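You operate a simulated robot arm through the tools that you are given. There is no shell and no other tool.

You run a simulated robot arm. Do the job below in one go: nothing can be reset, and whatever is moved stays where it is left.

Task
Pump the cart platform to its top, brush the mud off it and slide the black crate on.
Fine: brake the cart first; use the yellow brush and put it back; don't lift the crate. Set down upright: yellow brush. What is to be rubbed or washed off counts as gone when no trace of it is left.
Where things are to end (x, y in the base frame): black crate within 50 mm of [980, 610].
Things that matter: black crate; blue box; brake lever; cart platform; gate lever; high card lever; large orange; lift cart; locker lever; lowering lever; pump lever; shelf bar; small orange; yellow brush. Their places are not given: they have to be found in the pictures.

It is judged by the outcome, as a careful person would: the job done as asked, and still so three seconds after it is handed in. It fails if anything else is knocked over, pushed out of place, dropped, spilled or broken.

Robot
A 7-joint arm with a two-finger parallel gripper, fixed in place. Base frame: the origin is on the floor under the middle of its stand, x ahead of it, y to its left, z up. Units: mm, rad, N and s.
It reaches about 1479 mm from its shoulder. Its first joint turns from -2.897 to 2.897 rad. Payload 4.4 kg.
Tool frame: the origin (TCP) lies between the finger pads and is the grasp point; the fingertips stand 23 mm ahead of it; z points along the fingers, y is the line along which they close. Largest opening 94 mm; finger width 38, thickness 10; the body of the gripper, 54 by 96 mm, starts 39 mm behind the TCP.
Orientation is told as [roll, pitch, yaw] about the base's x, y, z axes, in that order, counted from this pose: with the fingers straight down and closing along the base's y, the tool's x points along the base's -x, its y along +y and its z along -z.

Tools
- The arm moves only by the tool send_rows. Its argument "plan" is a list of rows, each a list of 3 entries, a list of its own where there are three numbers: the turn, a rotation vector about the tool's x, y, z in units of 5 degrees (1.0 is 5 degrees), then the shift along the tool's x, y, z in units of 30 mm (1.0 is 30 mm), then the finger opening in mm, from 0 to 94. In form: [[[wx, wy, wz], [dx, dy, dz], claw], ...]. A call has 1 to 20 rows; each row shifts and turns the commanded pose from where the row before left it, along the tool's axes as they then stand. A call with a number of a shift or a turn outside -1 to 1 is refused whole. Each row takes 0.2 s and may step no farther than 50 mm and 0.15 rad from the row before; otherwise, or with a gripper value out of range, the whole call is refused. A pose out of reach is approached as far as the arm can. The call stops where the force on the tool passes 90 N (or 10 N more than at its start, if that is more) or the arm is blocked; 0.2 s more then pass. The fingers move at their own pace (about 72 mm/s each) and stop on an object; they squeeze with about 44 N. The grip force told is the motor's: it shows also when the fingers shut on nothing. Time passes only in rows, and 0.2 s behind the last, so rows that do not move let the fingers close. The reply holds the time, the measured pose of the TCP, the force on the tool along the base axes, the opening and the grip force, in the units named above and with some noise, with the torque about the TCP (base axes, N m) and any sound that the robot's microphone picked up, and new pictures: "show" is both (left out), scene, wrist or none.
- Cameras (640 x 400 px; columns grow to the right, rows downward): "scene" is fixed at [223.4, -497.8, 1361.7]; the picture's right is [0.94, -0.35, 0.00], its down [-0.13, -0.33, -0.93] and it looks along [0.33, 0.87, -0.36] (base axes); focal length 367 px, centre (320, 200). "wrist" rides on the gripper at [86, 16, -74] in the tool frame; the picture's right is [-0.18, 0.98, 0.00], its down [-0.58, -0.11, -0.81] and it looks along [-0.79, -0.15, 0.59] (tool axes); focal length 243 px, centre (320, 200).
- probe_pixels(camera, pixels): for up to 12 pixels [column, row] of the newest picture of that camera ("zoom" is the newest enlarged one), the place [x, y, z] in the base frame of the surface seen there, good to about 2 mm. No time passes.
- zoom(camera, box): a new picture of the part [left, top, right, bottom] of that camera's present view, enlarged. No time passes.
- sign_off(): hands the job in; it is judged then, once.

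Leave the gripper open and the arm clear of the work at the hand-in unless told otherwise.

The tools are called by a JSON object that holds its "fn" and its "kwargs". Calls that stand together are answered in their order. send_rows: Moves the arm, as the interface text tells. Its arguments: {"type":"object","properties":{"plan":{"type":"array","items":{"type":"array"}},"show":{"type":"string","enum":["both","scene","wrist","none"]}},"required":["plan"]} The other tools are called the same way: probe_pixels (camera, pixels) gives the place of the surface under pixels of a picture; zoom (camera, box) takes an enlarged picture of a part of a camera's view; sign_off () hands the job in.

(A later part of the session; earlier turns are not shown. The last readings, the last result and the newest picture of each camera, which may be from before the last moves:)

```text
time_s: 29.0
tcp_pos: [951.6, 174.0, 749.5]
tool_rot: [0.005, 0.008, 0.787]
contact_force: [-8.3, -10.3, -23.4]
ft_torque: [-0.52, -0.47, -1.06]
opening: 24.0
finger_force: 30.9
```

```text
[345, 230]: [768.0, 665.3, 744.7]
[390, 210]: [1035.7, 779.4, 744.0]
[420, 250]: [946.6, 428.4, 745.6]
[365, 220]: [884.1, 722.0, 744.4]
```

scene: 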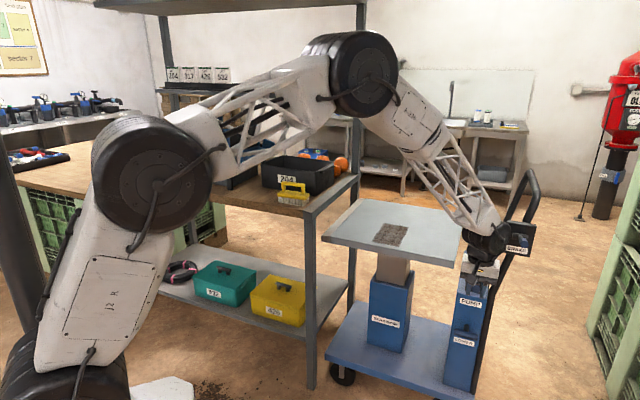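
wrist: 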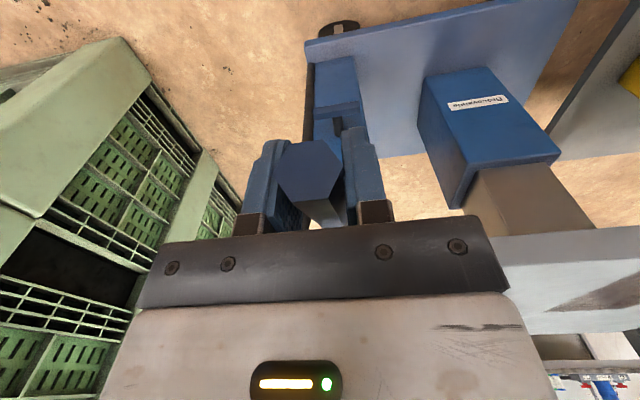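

Platform rose from 700 to 744.5 mm in one stroke. Second stroke: down and up.

{"fn": "send_rows", "kwargs": {"plan": [[[0, -0.95, 0], [0.245, 0, 0.674], 10], [[0, -0.95, 0], [0.245, 0, 0.674], 10], [[0, -0.95, 0], [0.245, 0, 0.674], 10], [[0, -0.95, 0], [0.245, 0, 0.674], 10], [[0, -0.95, 0], [0.245, 0, 0.674], 10], [[0, -0.95, 0], [0.245, 0, 0.674], 10], [[0, 0.95, 0], [-0.301, 0, -0.651], 10], [[0, 0.95, 0], [-0.301, 0, -0.651], 10], [[0, 0.95, 0], [-0.301, 0, -0.651], 10], [[0, 0.95, 0], [-0.301, 0, -0.651], 10], [[0, 0.95, 0], [-0.301, 0, -0.651], 10], [[0, 0.95, 0], [-0.301, 0, -0.651], 10]], "show": "both"}}

```text
time_s: 31.6
tcp_pos: [953.0, 174.3, 748.2]
tool_rot: [0.001, 0.005, 0.785]
contact_force: [11.3, 10.0, -38.0]
ft_torque: [-0.07, -0.12, -0.16]
opening: 24.1
finger_force: 45.0
```

scene: 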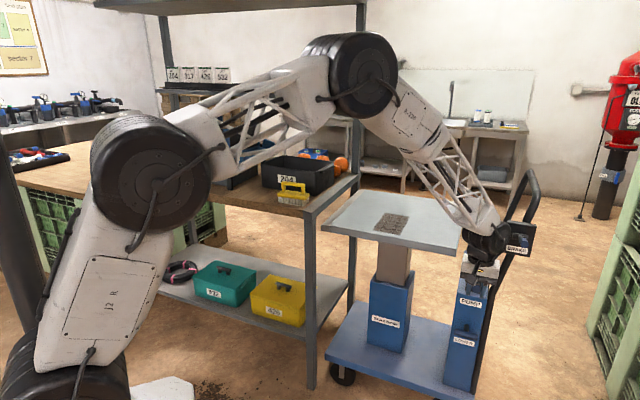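
wrist: 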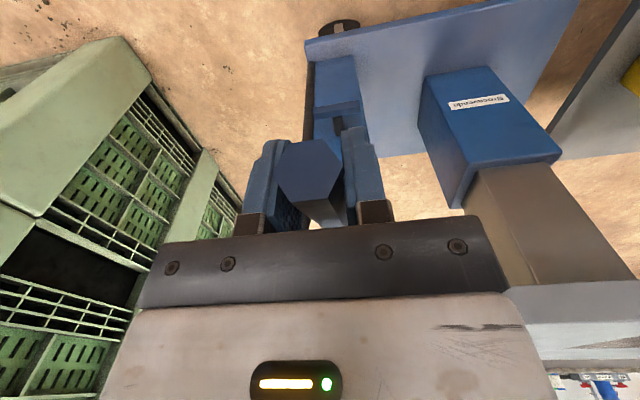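

Third stroke.

{"fn": "send_rows", "kwargs": {"plan": [[[0, -0.95, 0], [0.245, 0, 0.674], 10], [[0, -0.95, 0], [0.245, 0, 0.674], 10], [[0, -0.95, 0], [0.245, 0, 0.674], 10], [[0, -0.95, 0], [0.245, 0, 0.674], 10], [[0, -0.95, 0], [0.245, 0, 0.674], 10], [[0, -0.95, 0], [0.245, 0, 0.674], 10], [[0, 0.93, 0], [-0.293, 0, -0.637], 10], [[0, 0.93, 0], [-0.293, 0, -0.637], 10], [[0, 0.93, 0], [-0.293, 0, -0.637], 10], [[0, 0.93, 0], [-0.293, 0, -0.637], 10], [[0, 0.93, 0], [-0.293, 0, -0.637], 10], [[0, 0.93, 0], [-0.293, 0, -0.637], 10]], "show": "both"}}

{"fn": "probe_pixels", "kwargs": {"camera": "scene", "pixels": [[345, 220], [390, 195], [420, 235], [365, 210]]}}

```text
time_s: 34.2
tcp_pos: [951.6, 173.9, 748.2]
tool_rot: [0.003, -0.007, 0.785]
contact_force: [22.7, -16.9, -14.6]
ft_torque: [0.41, -0.18, 0.12]
opening: 24.6
finger_force: 22.7
```

scene: 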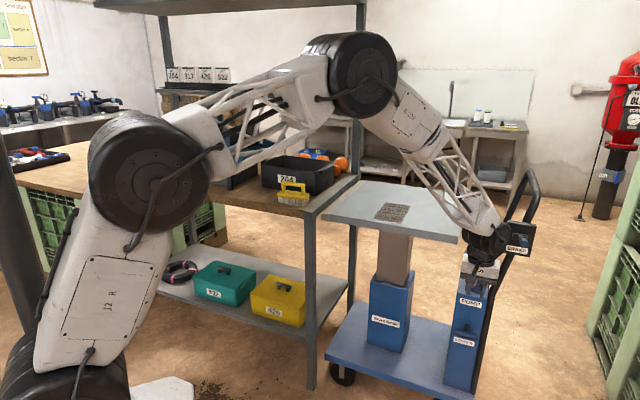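
wrist: 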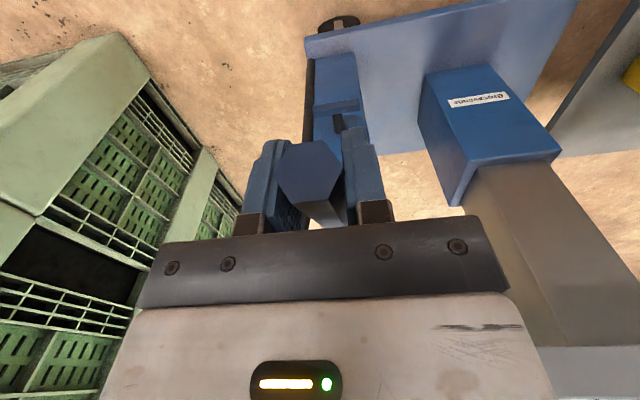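

```text
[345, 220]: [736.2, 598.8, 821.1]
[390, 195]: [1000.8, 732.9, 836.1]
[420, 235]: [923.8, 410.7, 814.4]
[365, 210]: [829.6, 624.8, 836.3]
```

Platform is at 836 mm. Fourth stroke.

{"fn": "send_rows", "kwargs": {"plan": [[[0, -0.95, 0], [0.245, 0, 0.674], 10], [[0, -0.95, 0], [0.245, 0, 0.674], 10], [[0, -0.95, 0], [0.245, 0, 0.674], 10], [[0, -0.95, 0], [0.245, 0, 0.674], 10], [[0, -0.95, 0], [0.245, 0, 0.674], 10], [[0, -0.95, 0], [0.245, 0, 0.674], 10], [[0, 0.93, 0], [-0.293, 0, -0.637], 10], [[0, 0.93, 0], [-0.293, 0, -0.637], 10], [[0, 0.93, 0], [-0.293, 0, -0.637], 10], [[0, 0.93, 0], [-0.293, 0, -0.637], 10], [[0, 0.93, 0], [-0.293, 0, -0.637], 10], [[0, 0.93, 0], [-0.293, 0, -0.637], 10]], "show": "both"}}

{"fn": "probe_pixels", "kwargs": {"camera": "scene", "pixels": [[350, 210], [390, 190], [420, 225], [365, 205]]}}

```text
time_s: 36.8
tcp_pos: [952.3, 174.0, 746.6]
tool_rot: [0.002, -0.019, 0.785]
contact_force: [13.1, 15.7, -15.4]
ft_torque: [0.5, -0.92, -0.4]
opening: 24.0
finger_force: 44.9
```

scene: 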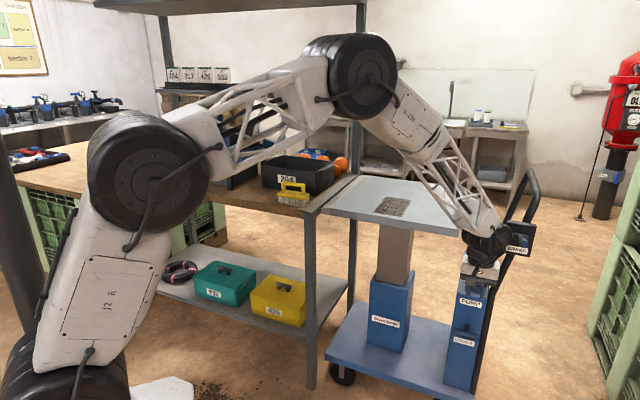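
wrist: 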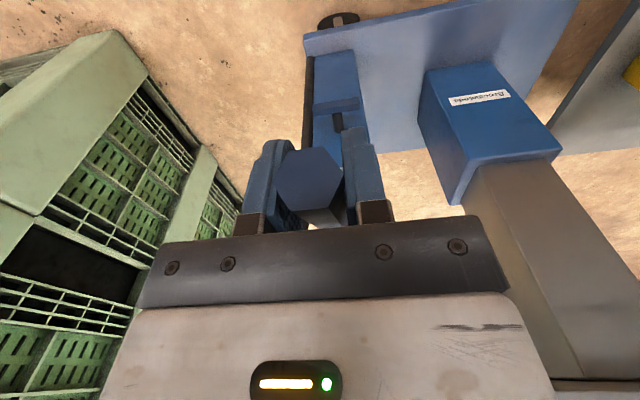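

```text
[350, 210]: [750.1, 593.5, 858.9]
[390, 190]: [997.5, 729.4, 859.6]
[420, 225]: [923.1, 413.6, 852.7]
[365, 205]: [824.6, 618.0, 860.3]
```

Platform is at 860, level with the table. I do one more partial stroke to confirm that it is at its top.

{"fn": "send_rows", "kwargs": {"plan": [[[0, -0.95, 0], [0.245, 0, 0.674], 10], [[0, -0.95, 0], [0.245, 0, 0.674], 10], [[0, -0.95, 0], [0.245, 0, 0.674], 10], [[0, -0.95, 0], [0.245, 0, 0.674], 10]], "show": "scene"}}

{"fn": "probe_pixels", "kwargs": {"camera": "scene", "pixels": [[350, 210], [390, 190], [415, 218], [365, 205]]}}

```text
time_s: 37.8
tcp_pos: [940.3, 162.9, 663.7]
tool_rot: [0.0, -0.352, 0.786]
contact_force: [-8.8, -13.4, 1.7]
ft_torque: [-0.3, 0.62, 0.14]
opening: 24.1
finger_force: 45.1
```

scene: 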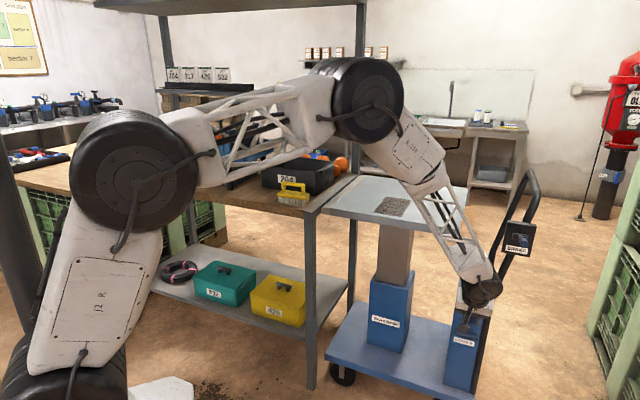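

```text
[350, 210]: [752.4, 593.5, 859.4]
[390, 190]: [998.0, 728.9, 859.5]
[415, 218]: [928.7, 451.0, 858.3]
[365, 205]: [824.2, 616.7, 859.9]
```

Platform stays at 859.7: it is at the top. I bring the pump lever back up, release it and lift away.

{"fn": "send_rows", "kwargs": {"plan": [[[0, 0.93, 0], [-0.293, 0, -0.637], 10], [[0, 0.93, 0], [-0.293, 0, -0.637], 10], [[0, 0.93, 0], [-0.293, 0, -0.637], 10], [[0, 0.93, 0], [-0.293, 0, -0.637], 10], [[0, 0, 0], [0, 0, 0], 60], [[0, 0, 0], [0, 0, 0], 94], [[0, 0, 0], [0, 0, 0], 94], [[0, 0, 0], [0, 0, -1], 94], [[0, 0, 0], [0, 0, -1], 94], [[0, 0, 0], [0, 0, -1], 94], [[0, 0, 0], [0, 0, -1], 94], [[0, 0, 0], [0, 0, -1], 94], [[0, 0, 0], [0, 0, -1], 94], [[0, 0, 0], [0, 0, -1], 94], [[0, 0, 0], [0, 0, -1], 94]], "show": "both"}}

```text
time_s: 41.0
tcp_pos: [946.9, 170.2, 987.6]
tool_rot: [-0.001, -0.026, 0.785]
contact_force: [-0.4, -0.1, 0.3]
ft_torque: [-0.01, 0.0, 0.0]
opening: 94.0
finger_force: 0.0
```

scene: 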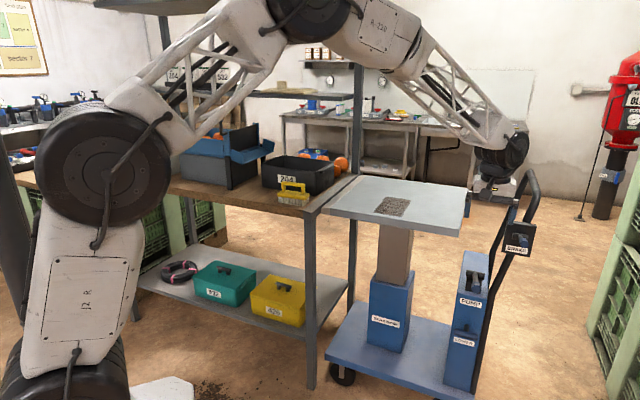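
wrist: 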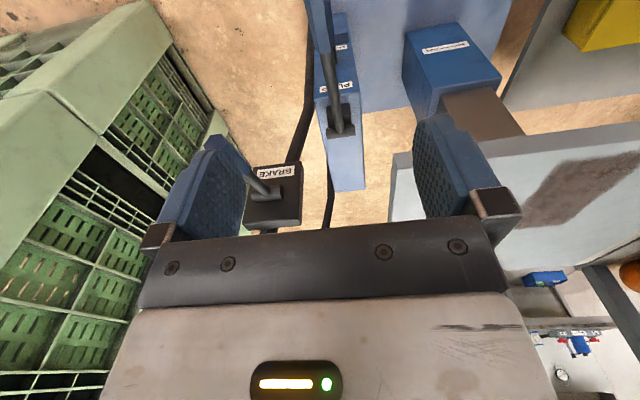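

Brake still down, pump lever up. Now to the yellow brush: I measure it closely first.

{"fn": "zoom", "kwargs": {"camera": "scene", "box": [270, 170, 320, 215]}}

{"fn": "probe_pixels", "kwargs": {"camera": "zoom", "pixels": [[205, 105], [400, 122], [300, 112], [215, 175], [390, 195], [170, 215], [440, 215], [190, 190], [175, 285], [400, 310], [435, 270], [300, 200]]}}

```text
8.89 times, centred on (295, 192) of scene
```

zoom: 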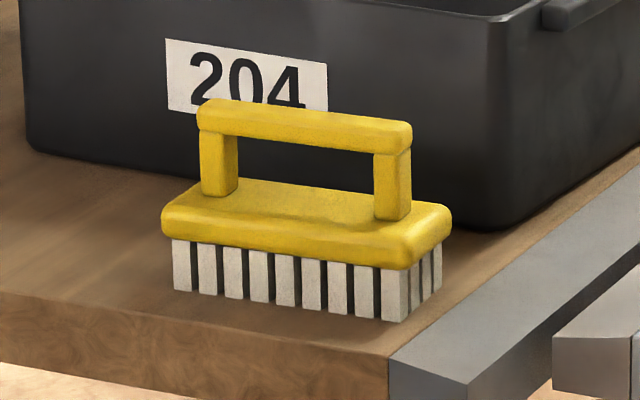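

```text
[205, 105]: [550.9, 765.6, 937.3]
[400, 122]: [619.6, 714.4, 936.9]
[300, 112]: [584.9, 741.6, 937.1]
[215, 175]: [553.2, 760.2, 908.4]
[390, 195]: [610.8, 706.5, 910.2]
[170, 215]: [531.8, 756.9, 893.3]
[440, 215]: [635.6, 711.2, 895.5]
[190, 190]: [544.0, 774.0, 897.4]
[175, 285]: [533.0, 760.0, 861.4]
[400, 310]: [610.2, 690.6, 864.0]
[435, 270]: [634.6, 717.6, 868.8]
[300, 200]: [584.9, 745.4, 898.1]
```

Brush centre ≈ [585, 739], handle bar top z=937, body top 897, lying along about −43°. I travel there high, over the near side of the platform.

{"fn": "send_rows", "kwargs": {"plan": [[[0, 0.3, 0], [0, 0, -1], 94], [[0, 0, 0], [0, 0, -1], 94], [[0, 0, 0], [-0.2, 0.98, -0.4], 94], [[0, 0, 0], [-0.2, 0.98, 0], 94], [[0, 0, 0], [-0.2, 0.98, 0], 94], [[0, 0, 0], [-0.2, 0.98, 0], 94], [[0, 0, 0], [-0.2, 0.98, 0], 94], [[0, 0, 0], [-0.2, 0.98, 0], 94], [[0, 0, 0], [-0.2, 0.98, 0], 94], [[0, 0, 0], [-0.2, 0.98, 0], 94], [[0, 0, 0], [-0.2, 0.98, 0], 94], [[0, 0, 0], [-0.2, 0.98, 0], 94], [[0, 0, 0], [-0.2, 0.98, 0], 94], [[0, 0, 0], [-0.2, 0.98, 0], 94], [[0, 0, 0], [-0.2, 0.98, 0], 94], [[0, 0, 0], [-0.2, 0.98, 0], 94], [[0, 0, 0], [-0.2, 0.98, 0], 94], [[0, 0, 0], [-0.2, 0.98, 0], 94], [[0, 0, 0], [-0.2, 0.98, 0], 94], [[0, 0, 0], [-0.2, 0.98, 0], 94]], "show": "both"}}

```text
time_s: 45.2
tcp_pos: [647.6, 619.2, 1058.9]
tool_rot: [0.0, -0.002, 0.784]
contact_force: [0.9, 0.6, 0.0]
ft_torque: [0.01, 0.0, 0.01]
opening: 93.9
finger_force: 0.1
```

scene: 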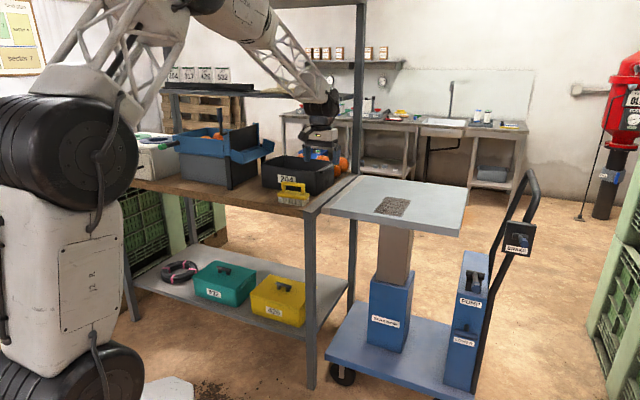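
wrist: 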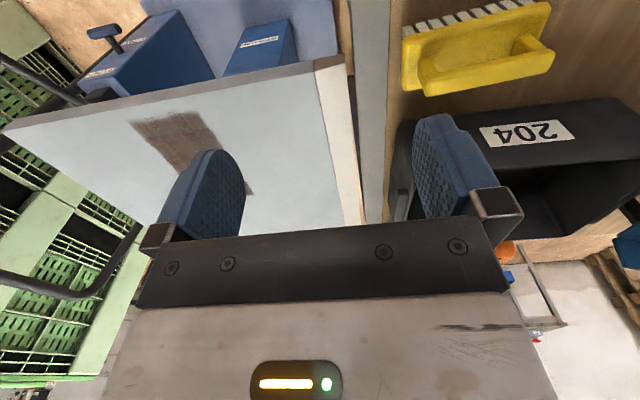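

Now I turn the gripper by −88° in yaw so the fingers close across the brush handle.

{"fn": "send_rows", "kwargs": {"plan": [[[0, 0, 1], [0, 0, 0], 94], [[0, 0, 1], [0, 0, 0], 94], [[0, 0, 1], [0, 0, 0], 94], [[0, 0, 1], [0, 0, 0], 94], [[0, 0, 1], [0, 0, 0], 94], [[0, 0, 1], [0, 0, 0], 94], [[0, 0, 1], [0, 0, 0], 94], [[0, 0, 1], [0, 0, 0], 94], [[0, 0, 1], [0, 0, 0], 94], [[0, 0, 1], [0, 0, 0], 94], [[0, 0, 1], [0, 0, 0], 94], [[0, 0, 1], [0, 0, 0], 94], [[0, 0, 1], [0, 0, 0], 94], [[0, 0, 1], [0, 0, 0], 94], [[0, 0, 1], [0, 0, 0], 94], [[0, 0, 1], [0, 0, 0], 94], [[0, 0, 1], [0, 0, 0], 94], [[0, 0, 0.6], [0, 0, 0], 94]], "show": "both"}}

```text
time_s: 49.0
tcp_pos: [649.0, 619.9, 1059.3]
tool_rot: [0.001, 0.001, -0.751]
contact_force: [-1.0, 0.3, 0.5]
ft_torque: [0.04, 0.0, 0.02]
opening: 94.3
finger_force: 0.0
```

scene: 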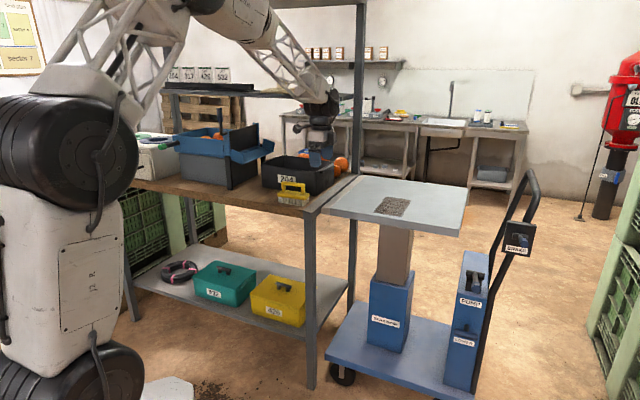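
wrist: 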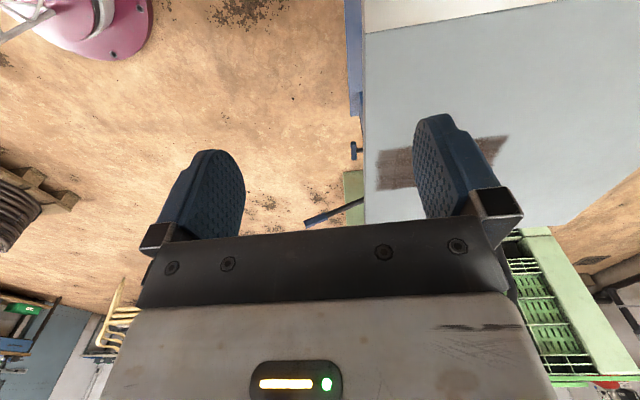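

Moving over the brush ([585, 739]).

{"fn": "send_rows", "kwargs": {"plan": [[[0, 0, 0], [0.854, 0.29, 0], 94], [[0, 0, 0], [0.854, 0.29, 0], 94], [[0, 0, 0], [0.854, 0.29, 0], 80], [[0, 0, 0], [0.854, 0.29, 0.5], 70], [[0, 0, 0], [0.854, 0.29, 0.8], 70], [[0, 0, 0], [0, 0, 0.8], 70]], "show": "both"}}

```text
time_s: 50.4
tcp_pos: [584.0, 739.9, 996.6]
tool_rot: [0.003, 0.0, -0.75]
contact_force: [-0.8, -1.1, 0.8]
ft_torque: [0.01, 0.03, -0.01]
opening: 69.7
finger_force: 0.1
```

scene: 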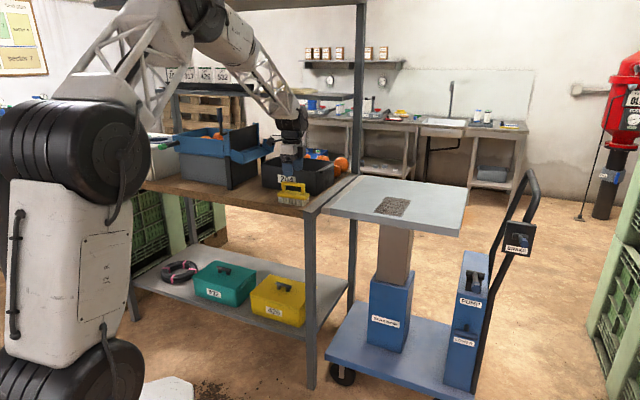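
wrist: 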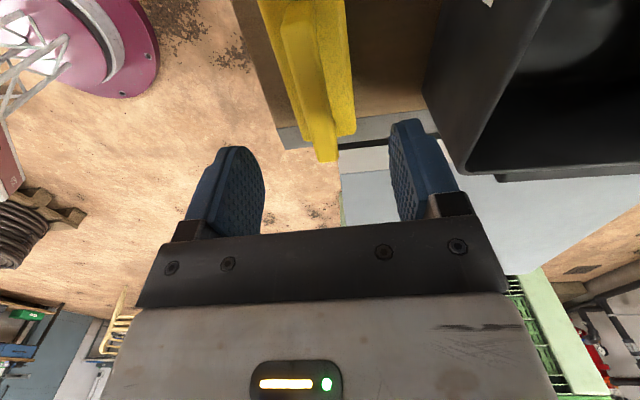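

The handle lies between the fingers. I probe it from this view to check centring.

{"fn": "probe_pixels", "kwargs": {"camera": "wrist", "pixels": [[295, 20], [285, 40], [305, 40], [318, 130], [306, 130], [332, 135], [322, 155], [270, 20], [340, 20], [350, 120], [312, 90], [298, 90]]}}

{"fn": "zoom", "kwargs": {"camera": "wrist", "box": [230, 0, 400, 180]}}

```text
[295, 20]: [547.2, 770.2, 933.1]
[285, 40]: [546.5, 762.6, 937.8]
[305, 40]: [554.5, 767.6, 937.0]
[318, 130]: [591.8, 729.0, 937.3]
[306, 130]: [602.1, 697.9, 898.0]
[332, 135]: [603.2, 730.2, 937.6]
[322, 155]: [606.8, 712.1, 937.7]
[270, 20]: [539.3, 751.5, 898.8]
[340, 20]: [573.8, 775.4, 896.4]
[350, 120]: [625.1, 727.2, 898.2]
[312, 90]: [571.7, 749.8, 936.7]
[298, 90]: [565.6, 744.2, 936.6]
```

```text
2.22 times, centred on (315, 90) of wrist
```

zoom: 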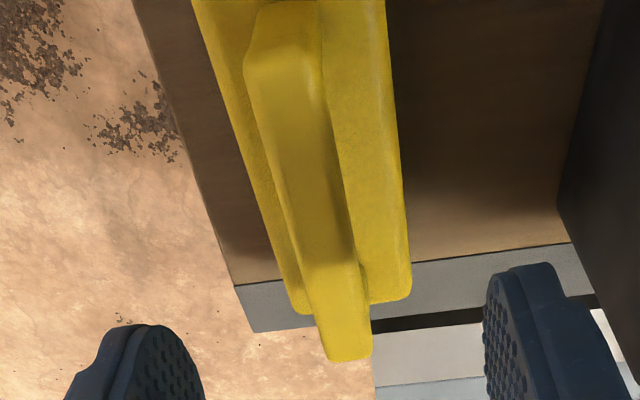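

Checking the bar's axis more exactly with points on its edges in the enlarged view.

{"fn": "probe_pixels", "kwargs": {"camera": "zoom", "pixels": [[252, 90], [318, 90], [285, 90], [283, 200], [342, 200], [312, 200], [312, 290], [352, 290], [330, 290], [345, 350], [210, 60], [405, 280]]}}

```text
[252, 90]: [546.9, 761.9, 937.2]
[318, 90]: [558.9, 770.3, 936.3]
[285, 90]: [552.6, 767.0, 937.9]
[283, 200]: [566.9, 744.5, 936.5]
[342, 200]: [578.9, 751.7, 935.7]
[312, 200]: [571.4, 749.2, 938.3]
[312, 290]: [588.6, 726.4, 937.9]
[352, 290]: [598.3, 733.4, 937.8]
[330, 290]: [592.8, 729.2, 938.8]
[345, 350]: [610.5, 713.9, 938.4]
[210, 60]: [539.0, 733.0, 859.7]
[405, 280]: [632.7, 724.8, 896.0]
```

Centred within 2 mm and aligned. I descend 73 mm and close on the handle bar.

{"fn": "send_rows", "kwargs": {"plan": [[[0, 0, 0], [0.07, -0.05, 0.82], 70], [[0, 0, 0], [0, 0, 0.82], 70], [[0, 0, 0], [0, 0, 0.81], 70], [[0, 0, 0], [0, 0, 0], 40], [[0, 0, 0], [0, 0, 0], 10], [[0, 0, 0], [0, 0, 0], 5], [[0, 0, 0], [0, 0, 0], 5]], "show": "both"}}

```text
time_s: 52.0
tcp_pos: [582.4, 739.5, 921.7]
tool_rot: [0.002, -0.001, -0.75]
contact_force: [0.5, 1.2, 0.7]
ft_torque: [0.01, 0.08, -0.02]
opening: 16.5
finger_force: 43.6
```

scene: 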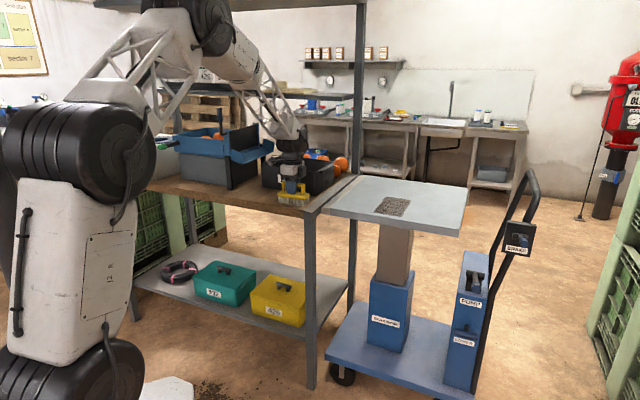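
wrist: 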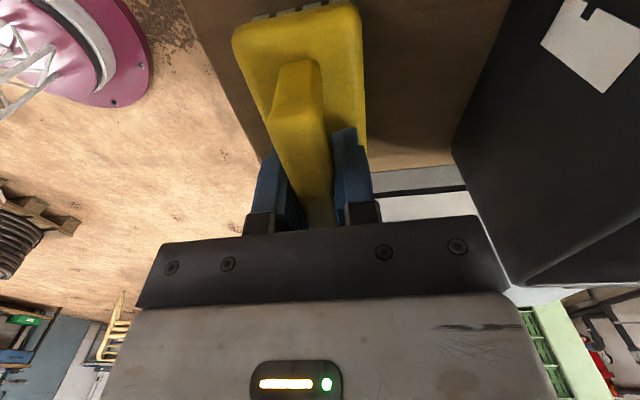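

Brush gripped (16.5 mm); its grasp spot is [582.4, 739.5, 921.7] for putting it back. I lift it and re-measure the mud on the raised platform.

{"fn": "send_rows", "kwargs": {"plan": [[[0, 0, 0], [0, 0, -0.5], 5], [[0, 0, 0], [0, 0, -1], 5], [[0, 0, 0], [0, 0, -1], 5]], "show": "both"}}

{"fn": "zoom", "kwargs": {"camera": "scene", "box": [320, 170, 480, 250]}}

```text
time_s: 52.8
tcp_pos: [581.1, 739.2, 995.8]
tool_rot: [0.001, 0.0, -0.75]
contact_force: [0.3, 0.6, -2.1]
ft_torque: [0.02, -0.02, -0.02]
opening: 16.4
finger_force: 43.8
```

scene: 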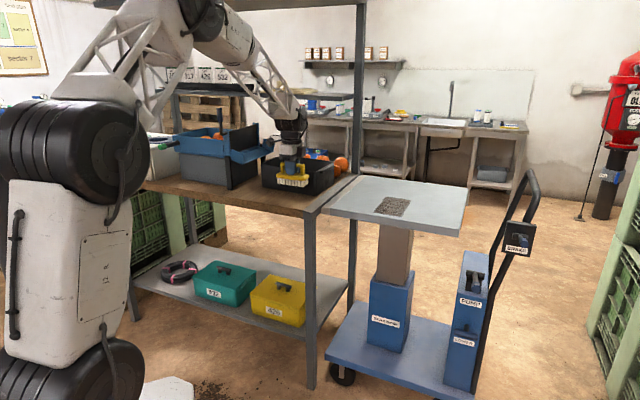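
wrist: 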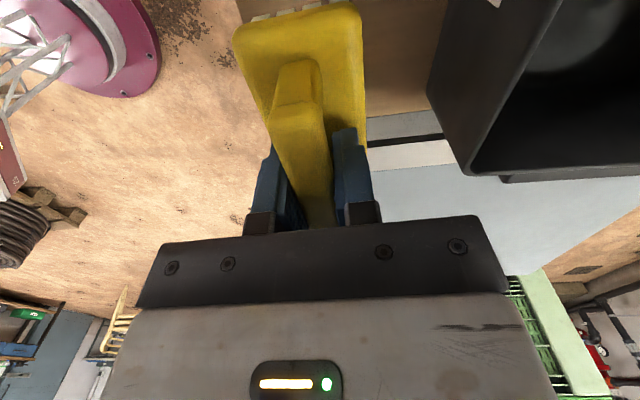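

```text
4.00 times, centred on (400, 210) of scene
```

zoom: 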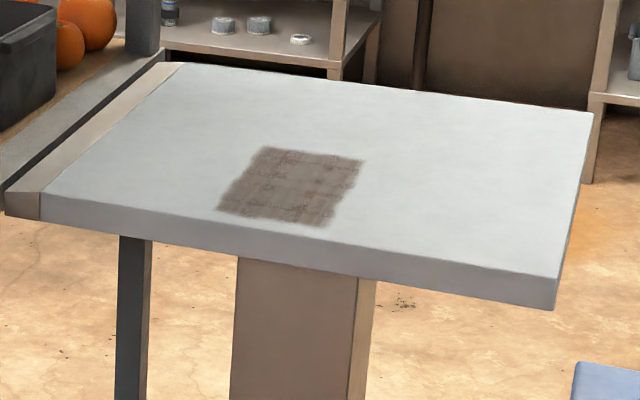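

Probing the mud's outline and the platform's brown edge strip.

{"fn": "probe_pixels", "kwargs": {"camera": "zoom", "pixels": [[217, 210], [266, 148], [362, 162], [326, 226], [290, 188], [22, 200], [40, 195], [170, 70], [155, 72], [100, 130], [75, 130], [60, 120]]}}

{"fn": "zoom", "kwargs": {"camera": "scene", "box": [310, 170, 390, 230]}}

```text
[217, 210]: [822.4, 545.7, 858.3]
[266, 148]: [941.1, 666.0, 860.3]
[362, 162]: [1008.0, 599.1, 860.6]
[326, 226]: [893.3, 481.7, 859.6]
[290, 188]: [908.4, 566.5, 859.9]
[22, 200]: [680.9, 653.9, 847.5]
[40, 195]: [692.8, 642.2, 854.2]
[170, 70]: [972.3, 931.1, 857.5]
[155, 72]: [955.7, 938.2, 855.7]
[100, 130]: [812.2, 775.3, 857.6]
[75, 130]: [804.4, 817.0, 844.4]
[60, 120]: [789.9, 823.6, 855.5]
```

```text
6.67 times, centred on (350, 200) of scene
```

zoom: 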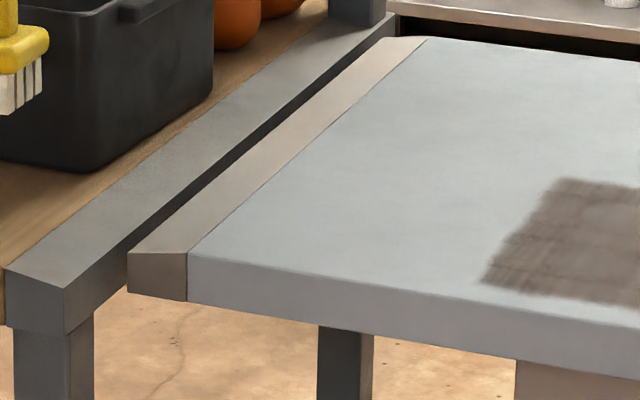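

The platform has a bevelled strip facing the table – good for sliding. Mud covers about u 967–1137, v 194–291 (platform axes at 45°). I carry the brush over the mud's near end, at height.

{"fn": "send_rows", "kwargs": {"plan": [[[0, 0, 0], [-0.988, 0.043, 0], 5], [[0, 0, 0], [-0.988, 0.043, 0], 5], [[0, 0, 0], [-0.988, 0.043, 0], 5], [[0, 0, 0], [-0.988, 0.043, 0], 5], [[0, 0, 0], [-0.988, 0.043, 0], 5], [[0, 0, 0], [-0.988, 0.043, 0], 5], [[0, 0, 0], [-0.988, 0.043, 0], 5], [[0, 0, 0], [-0.988, 0.043, 0], 5], [[0, 0, 0], [-0.988, 0.043, 0], 5], [[0, 0, 0], [-0.988, 0.043, 0], 5], [[0, 0, 0], [-0.988, 0.043, 0], 5], [[0, 0, 0], [-0.988, 0.043, 0], 5], [[0, 0, 0.4], [0, 0, 0.6], 5], [[0, 0, 0], [0, 0, 0.6], 5]], "show": "both"}}

```text
time_s: 55.8
tcp_pos: [854.1, 507.5, 962.2]
tool_rot: [0.002, 0.0, -0.786]
contact_force: [0.3, -0.5, -1.4]
ft_torque: [0.01, 0.01, 0.0]
opening: 16.7
finger_force: 44.2
```

scene: 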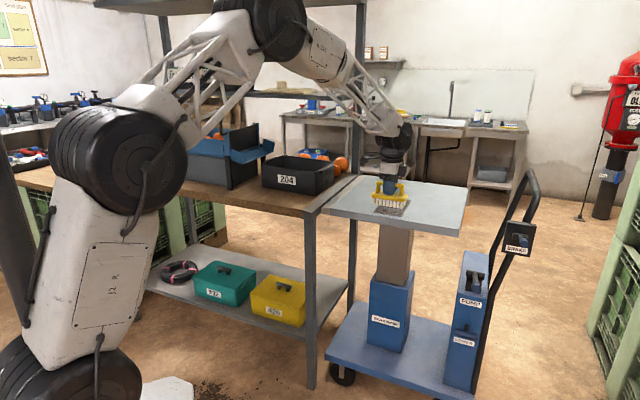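
wrist: 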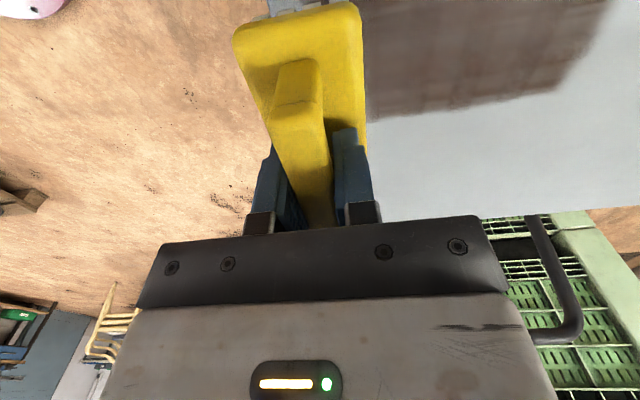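

Position u≈963, v≈245. I shift slightly inward and lower the brush to touch the platform (contact expected at TCP z≈922).

{"fn": "send_rows", "kwargs": {"plan": [[[0, 0, 0], [0, 0.2, 0.6], 5], [[0, 0, 0], [0, 0, 0.6], 5], [[0, 0, 0], [0, 0, 0.13], 5], [[0, 0, 0], [0, 0, 0.05], 5]], "show": "wrist"}}

```text
time_s: 56.8
tcp_pos: [858.0, 512.9, 919.9]
tool_rot: [0.004, -0.001, -0.786]
contact_force: [-2.4, -2.8, 10.1]
ft_torque: [0.12, 0.33, 0.06]
opening: 16.4
finger_force: 43.9
```

wrist: 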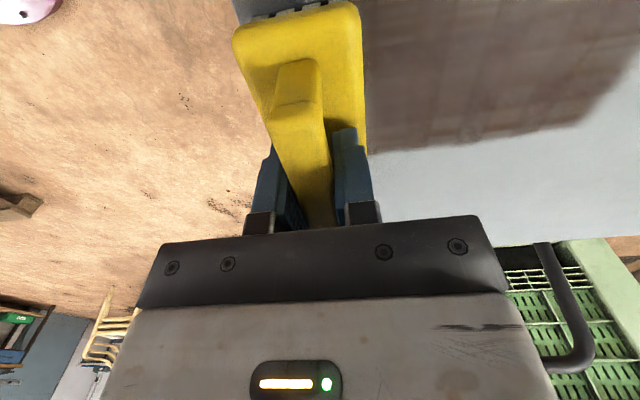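

10 N contact. First stroke across the mud: about 186 mm in +u, then I look.

{"fn": "send_rows", "kwargs": {"plan": [[[0, 0, 0], [0, 0.5, 0], 5], [[0, 0, 0], [0, 0.5, 0], 5], [[0, 0, 0], [0, 0.5, 0], 5], [[0, 0, 0], [0, 0.5, 0], 5], [[0, 0, 0], [0, 0.5, 0], 5], [[0, 0, 0], [0, 0.5, 0], 5], [[0, 0, 0], [0, 0.5, 0], 5], [[0, 0, 0], [0, 0.5, 0], 5], [[0, 0, 0], [0, 0.5, 0], 5], [[0, 0, 0], [0, 0.5, 0], 5], [[0, 0, 0], [0, 0.5, 0], 5], [[0, 0, 0], [0, 0.5, 0], 5]], "show": "both"}}

```text
time_s: 59.4
tcp_pos: [984.6, 638.9, 921.4]
tool_rot: [0.005, -0.001, -0.784]
contact_force: [-7.6, -6.7, 30.2]
ft_torque: [0.05, 0.09, 0.04]
opening: 16.6
finger_force: 44.1
```

scene: 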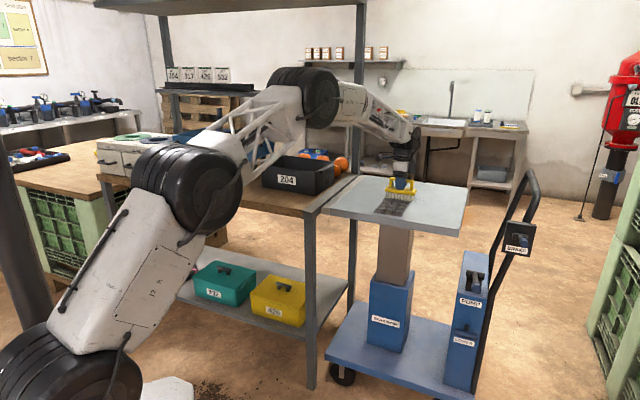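
wrist: 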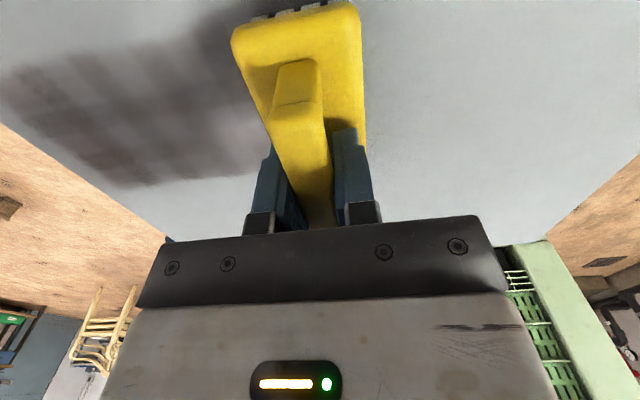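

{"fn": "zoom", "kwargs": {"camera": "scene", "box": [340, 170, 460, 240]}}

```text
5.33 times, centred on (400, 205) of scene
```

zoom: 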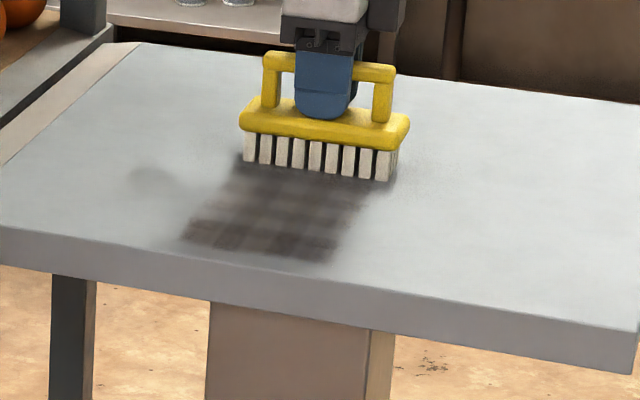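

The mud faded but isn't gone – more strokes needed. I stroke back and then across again shifted a little sideways.

{"fn": "send_rows", "kwargs": {"plan": [[[0, 0, 0], [0, 0.5, 0], 5], [[0, 0, 0], [0, -0.7, 0], 5], [[0, 0, 0], [0, -0.7, 0], 5], [[0, 0, 0], [0, -0.7, 0], 5], [[0, 0, 0], [0, -0.7, 0], 5], [[0, 0, 0], [0, -0.7, 0], 5], [[0, 0, 0], [0, -0.7, 0], 5], [[0, 0, 0], [0, -0.7, 0], 5], [[0, 0, 0], [0, -0.7, 0], 5], [[0, 0, 0], [0, -0.7, 0], 5], [[0, 0, 0], [0.4, 0, 0], 5], [[0, 0, 0], [0, 0.7, 0], 5], [[0, 0, 0], [0, 0.7, 0], 5], [[0, 0, 0], [0, 0.7, 0], 5], [[0, 0, 0], [0, 0.7, 0], 5], [[0, 0, 0], [0, 0.7, 0], 5], [[0, 0, 0], [0, 0.7, 0], 5], [[0, 0, 0], [0, 0.7, 0], 5], [[0, 0, 0], [0, 0.7, 0], 5], [[0, 0, 0], [0, 0.7, 0], 5]], "show": "both"}}

{"fn": "zoom", "kwargs": {"camera": "scene", "box": [340, 170, 460, 240]}}

```text
time_s: 63.6
tcp_pos: [986.2, 658.9, 921.2]
tool_rot: [0.003, 0.001, -0.785]
contact_force: [-9.0, -7.8, 32.1]
ft_torque: [-0.2, 0.45, 0.02]
opening: 16.2
finger_force: 43.9
```

scene: 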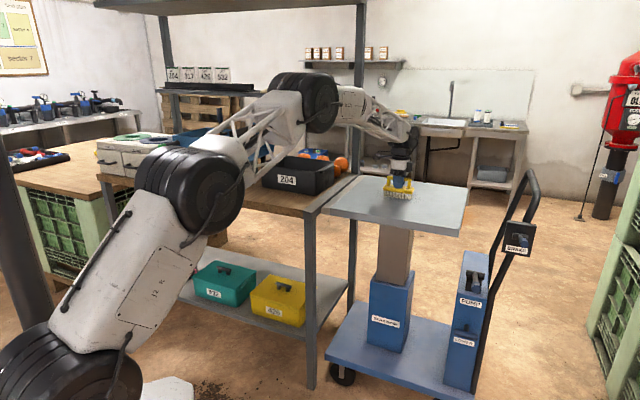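
wrist: 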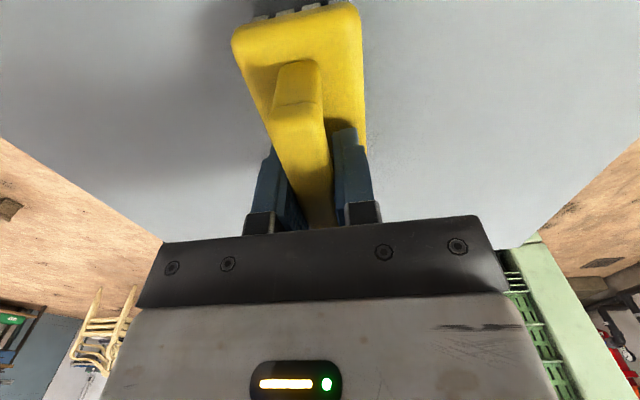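

```text
5.33 times, centred on (400, 205) of scene
```

zoom: 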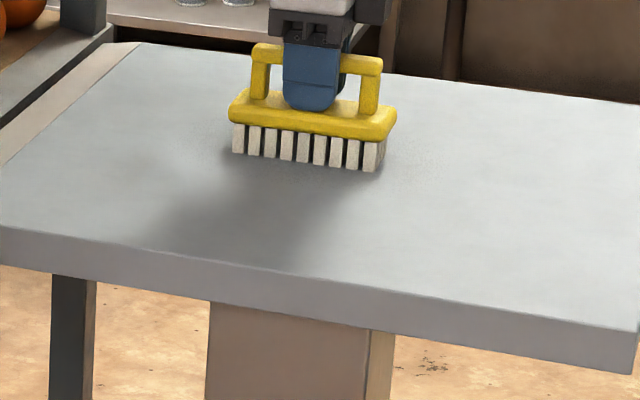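

Nearly gone (the rest looks like gripper shadow). I make further overlapping passes on both sides to be thorough.

{"fn": "send_rows", "kwargs": {"plan": [[[0, 0, 0], [0, -0.73, 0], 5], [[0, 0, 0], [0, -0.73, 0], 5], [[0, 0, 0], [0, -0.73, 0], 5], [[0, 0, 0], [0, -0.73, 0], 5], [[0, 0, 0], [0, -0.73, 0], 5], [[0, 0, 0], [0, -0.73, 0], 5], [[0, 0, 0], [0, -0.73, 0], 5], [[0, 0, 0], [0, -0.73, 0], 5], [[0, 0, 0], [0, -0.73, 0], 5], [[0, 0, 0], [-0.9, 0, 0], 5], [[0, 0, 0], [0, 0.73, 0], 5], [[0, 0, 0], [0, 0.73, 0], 5], [[0, 0, 0], [0, 0.73, 0], 5], [[0, 0, 0], [0, 0.73, 0], 5], [[0, 0, 0], [0, 0.73, 0], 5], [[0, 0, 0], [0, 0.73, 0], 5], [[0, 0, 0], [0, 0.73, 0], 5], [[0, 0, 0], [0, 0.73, 0], 5], [[0, 0, 0], [0, 0.73, 0], 5]], "show": "none"}}

{"fn": "send_rows", "kwargs": {"plan": [[[0, 0, 0], [0, -0.73, 0], 5], [[0, 0, 0], [0, -0.73, 0], 5], [[0, 0, 0], [0, -0.73, 0], 5], [[0, 0, 0], [0, -0.73, 0], 5], [[0, 0, 0], [0, -0.73, 0], 5], [[0, 0, 0], [0, -0.73, 0], 5], [[0, 0, 0], [0, -0.73, 0], 5], [[0, 0, 0], [0, -0.73, 0], 5], [[0, 0, 0], [0, -0.73, 0], 5], [[0, 0, 0], [1, 0, 0], 5], [[0, 0, 0], [0.5, 0, 0], 5], [[0, 0, 0], [0, 0.73, 0], 5], [[0, 0, 0], [0, 0.73, 0], 5], [[0, 0, 0], [0, 0.73, 0], 5], [[0, 0, 0], [0, 0.73, 0], 5], [[0, 0, 0], [0, 0.73, 0], 5], [[0, 0, 0], [0, 0.73, 0], 5], [[0, 0, 0], [0, 0.73, 0], 5], [[0, 0, 0], [0, 0.73, 0], 5], [[0, 0, 0], [0, 0.73, 0], 5]], "show": "none"}}

{"fn": "send_rows", "kwargs": {"plan": [[[0, 0, 0], [0, 0, -0.5], 5], [[0, 0, 0], [0.5, 0, -1], 5], [[0, 0, 0], [1, 0.5, -0.5], 5], [[0, 0, 0], [1, 0.5, 0], 5], [[0, 0, 0], [1, 0.5, 0], 5], [[0, 0, 0], [1, 0, 0], 5]], "show": "both"}}

{"fn": "zoom", "kwargs": {"camera": "scene", "box": [340, 170, 460, 240]}}

```text
time_s: 67.6
tcp_pos: [1006.2, 641.5, 921.0]
tool_rot: [0.004, 0.0, -0.785]
contact_force: [-10.7, -9.0, 37.7]
ft_torque: [-0.35, 0.31, -0.03]
opening: 16.5
finger_force: 44.8
```

```text
time_s: 71.8
tcp_pos: [975.6, 671.2, 920.2]
tool_rot: [0.001, 0.0, -0.786]
contact_force: [-7.4, -7.1, 27.2]
ft_torque: [-0.15, 0.16, -0.02]
opening: 16.4
finger_force: 44.3
```

```text
time_s: 73.2
tcp_pos: [910.2, 799.1, 979.1]
tool_rot: [0.002, 0.001, -0.786]
contact_force: [-0.3, -0.9, -2.0]
ft_torque: [-0.02, 0.0, -0.02]
opening: 16.6
finger_force: 43.6
```

scene: 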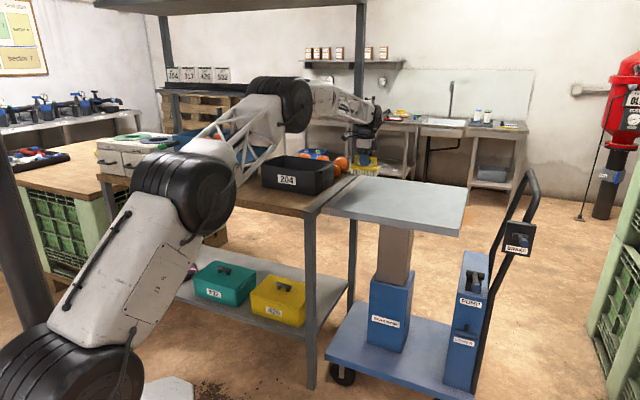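
wrist: 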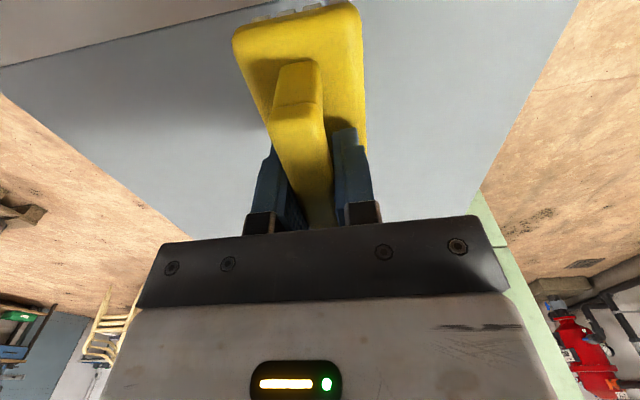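

```text
5.33 times, centred on (400, 205) of scene
```

zoom: 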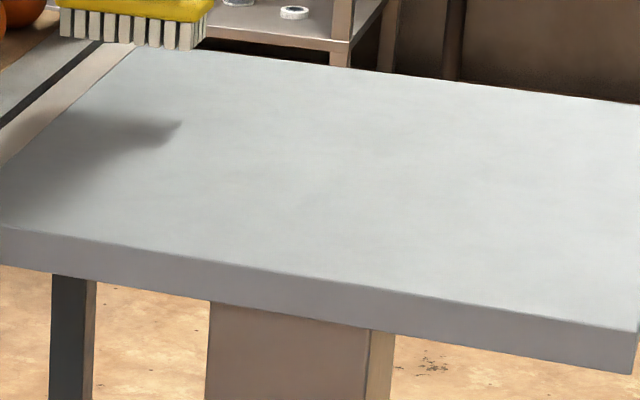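

The platform looks clean. I zoom closer at the former mud spot to check for traces.

{"fn": "zoom", "kwargs": {"camera": "scene", "box": [365, 188, 425, 226]}}

{"fn": "zoom", "kwargs": {"camera": "wrist", "box": [0, 0, 280, 200]}}

```text
10.53 times, centred on (395, 207) of scene
```

zoom: 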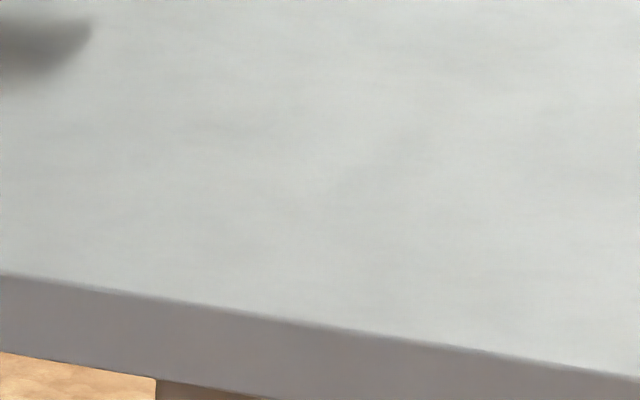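

```text
2.00 times, centred on (140, 100) of wrist
```

zoom: 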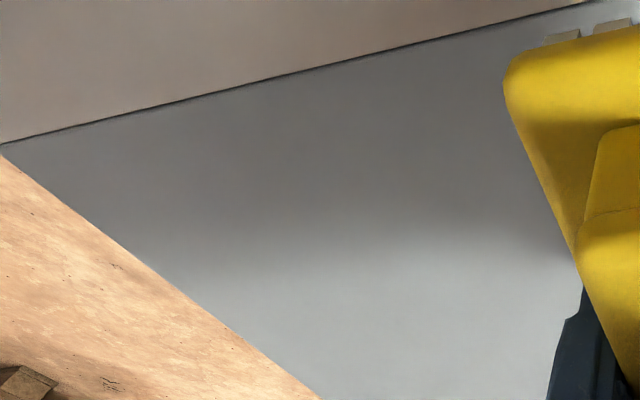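

Clean, no trace left. Now I return the brush: first along −u (clear of crate and oranges), then along −v to its spot.

{"fn": "send_rows", "kwargs": {"plan": [[[0, 0, 0], [0, -0.913, -0.5], 5], [[0, 0, 0], [0, -0.913, 0], 5], [[0, 0, 0], [0, -0.913, 0], 5], [[0, 0, 0], [0, -0.913, 0], 5], [[0, 0, 0], [0, -0.913, 0], 5], [[0, 0, 0], [0, -0.913, 0], 5], [[0, 0, 0], [0, -0.913, 0], 5], [[0, 0, 0], [0, -0.913, 0], 5], [[0, 0, 0], [0, -0.913, 0], 5], [[0, 0, 0], [0, -0.913, 0], 5], [[0, 0, 0], [0.904, 0, 0], 5], [[0, 0, 0], [0.904, 0, 0], 5], [[0, 0, 0], [0.904, 0, 0], 5], [[0, 0, 0], [0.904, 0, 0], 5], [[0, 0, 0], [0.904, 0, 0], 5], [[0, 0, 0], [0.904, 0, 0], 5], [[0, 0, 0], [0.904, 0, 0], 5], [[0, 0, -0.4], [0, 0, 0], 5]], "show": "both"}}

```text
time_s: 77.0
tcp_pos: [581.6, 739.2, 994.3]
tool_rot: [0.001, 0.001, -0.75]
contact_force: [0.5, -1.1, -1.6]
ft_torque: [-0.01, 0.01, 0.02]
opening: 16.5
finger_force: 44.3
```

scene: 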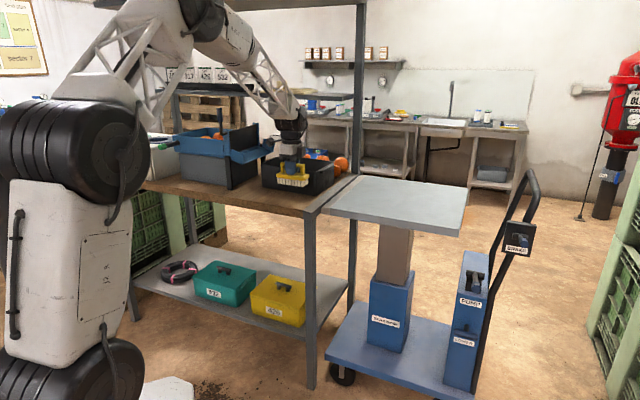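
wrist: 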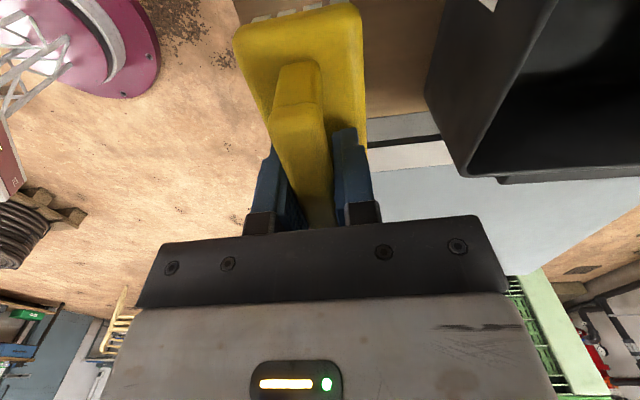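

Lowering the brush back on its spot in decreasing steps.

{"fn": "send_rows", "kwargs": {"plan": [[[0, 0, 0], [0.03, 0, 0.9], 5], [[0, 0, 0], [0, 0, 0.9], 5], [[0, 0, 0], [0, 0, 0.4], 5], [[0, 0, 0], [0, 0, 0.17], 5], [[0, 0, 0], [0, 0, 0.06], 5]], "show": "wrist"}}

```text
time_s: 78.2
tcp_pos: [581.5, 740.2, 921.8]
tool_rot: [0.004, 0.002, -0.75]
contact_force: [0.4, 0.3, -0.7]
ft_torque: [-0.03, -0.01, 0.0]
opening: 16.5
finger_force: 44.9
```

wrist: 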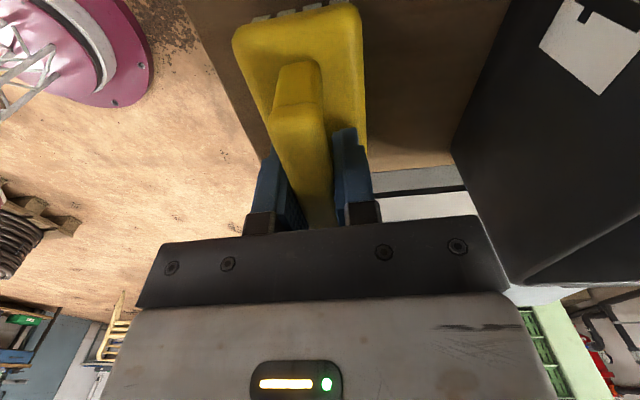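

Just about touching. One more millimetre, then open the fingers gently and lift off.

{"fn": "send_rows", "kwargs": {"plan": [[[0, 0, 0], [0, 0, 0.04], 5], [[0, 0, 0], [0, 0, 0], 5]], "show": "none"}}

```text
time_s: 78.8
tcp_pos: [581.0, 739.4, 920.4]
tool_rot: [0.001, 0.0, -0.75]
contact_force: [0.7, -0.6, 2.3]
ft_torque: [-0.08, 0.03, 0.01]
opening: 16.1
finger_force: 43.5
```

Contact (+2.3 N). Opening and rising.

{"fn": "send_rows", "kwargs": {"plan": [[[0, 0, 0], [0, 0, 0], 25], [[0, 0, 0], [0, 0, 0], 45], [[0, 0, 0], [0, 0, 0], 60], [[0, 0, 0], [0, 0, 0], 60], [[0, 0, 0], [0, 0, -0.5], 60], [[0, 0, 0], [0, 0, -1], 60], [[0, 0, 0], [0, 0, -1], 60], [[0, 0, 0], [0, 0, -1], 60], [[0, 0, 0], [0, 0, -1], 60], [[0, 0, 0], [0, 0, -1], 60]], "show": "both"}}

{"fn": "zoom", "kwargs": {"camera": "scene", "box": [240, 140, 360, 215]}}

```text
time_s: 81.0
tcp_pos: [580.6, 738.9, 1085.2]
tool_rot: [0.0, 0.002, -0.751]
contact_force: [0.4, 0.6, 0.4]
ft_torque: [0.01, 0.0, 0.02]
opening: 59.9
finger_force: 0.0
```

scene: 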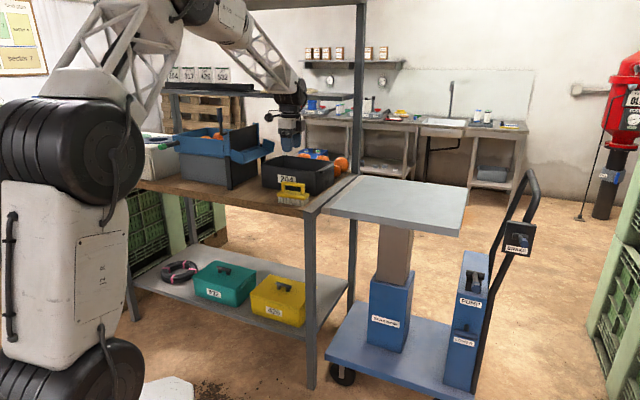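
wrist: 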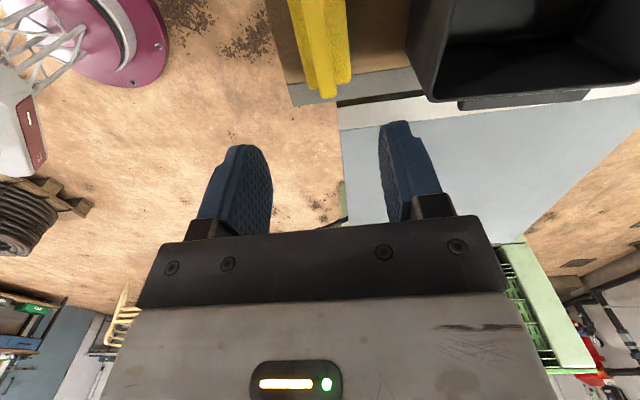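

```text
5.33 times, centred on (300, 178) of scene
```

zoom: 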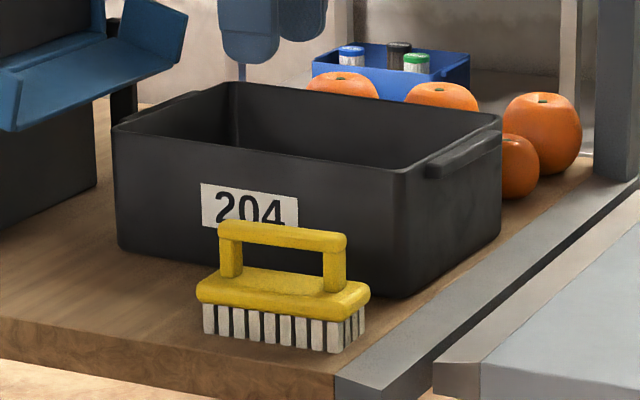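

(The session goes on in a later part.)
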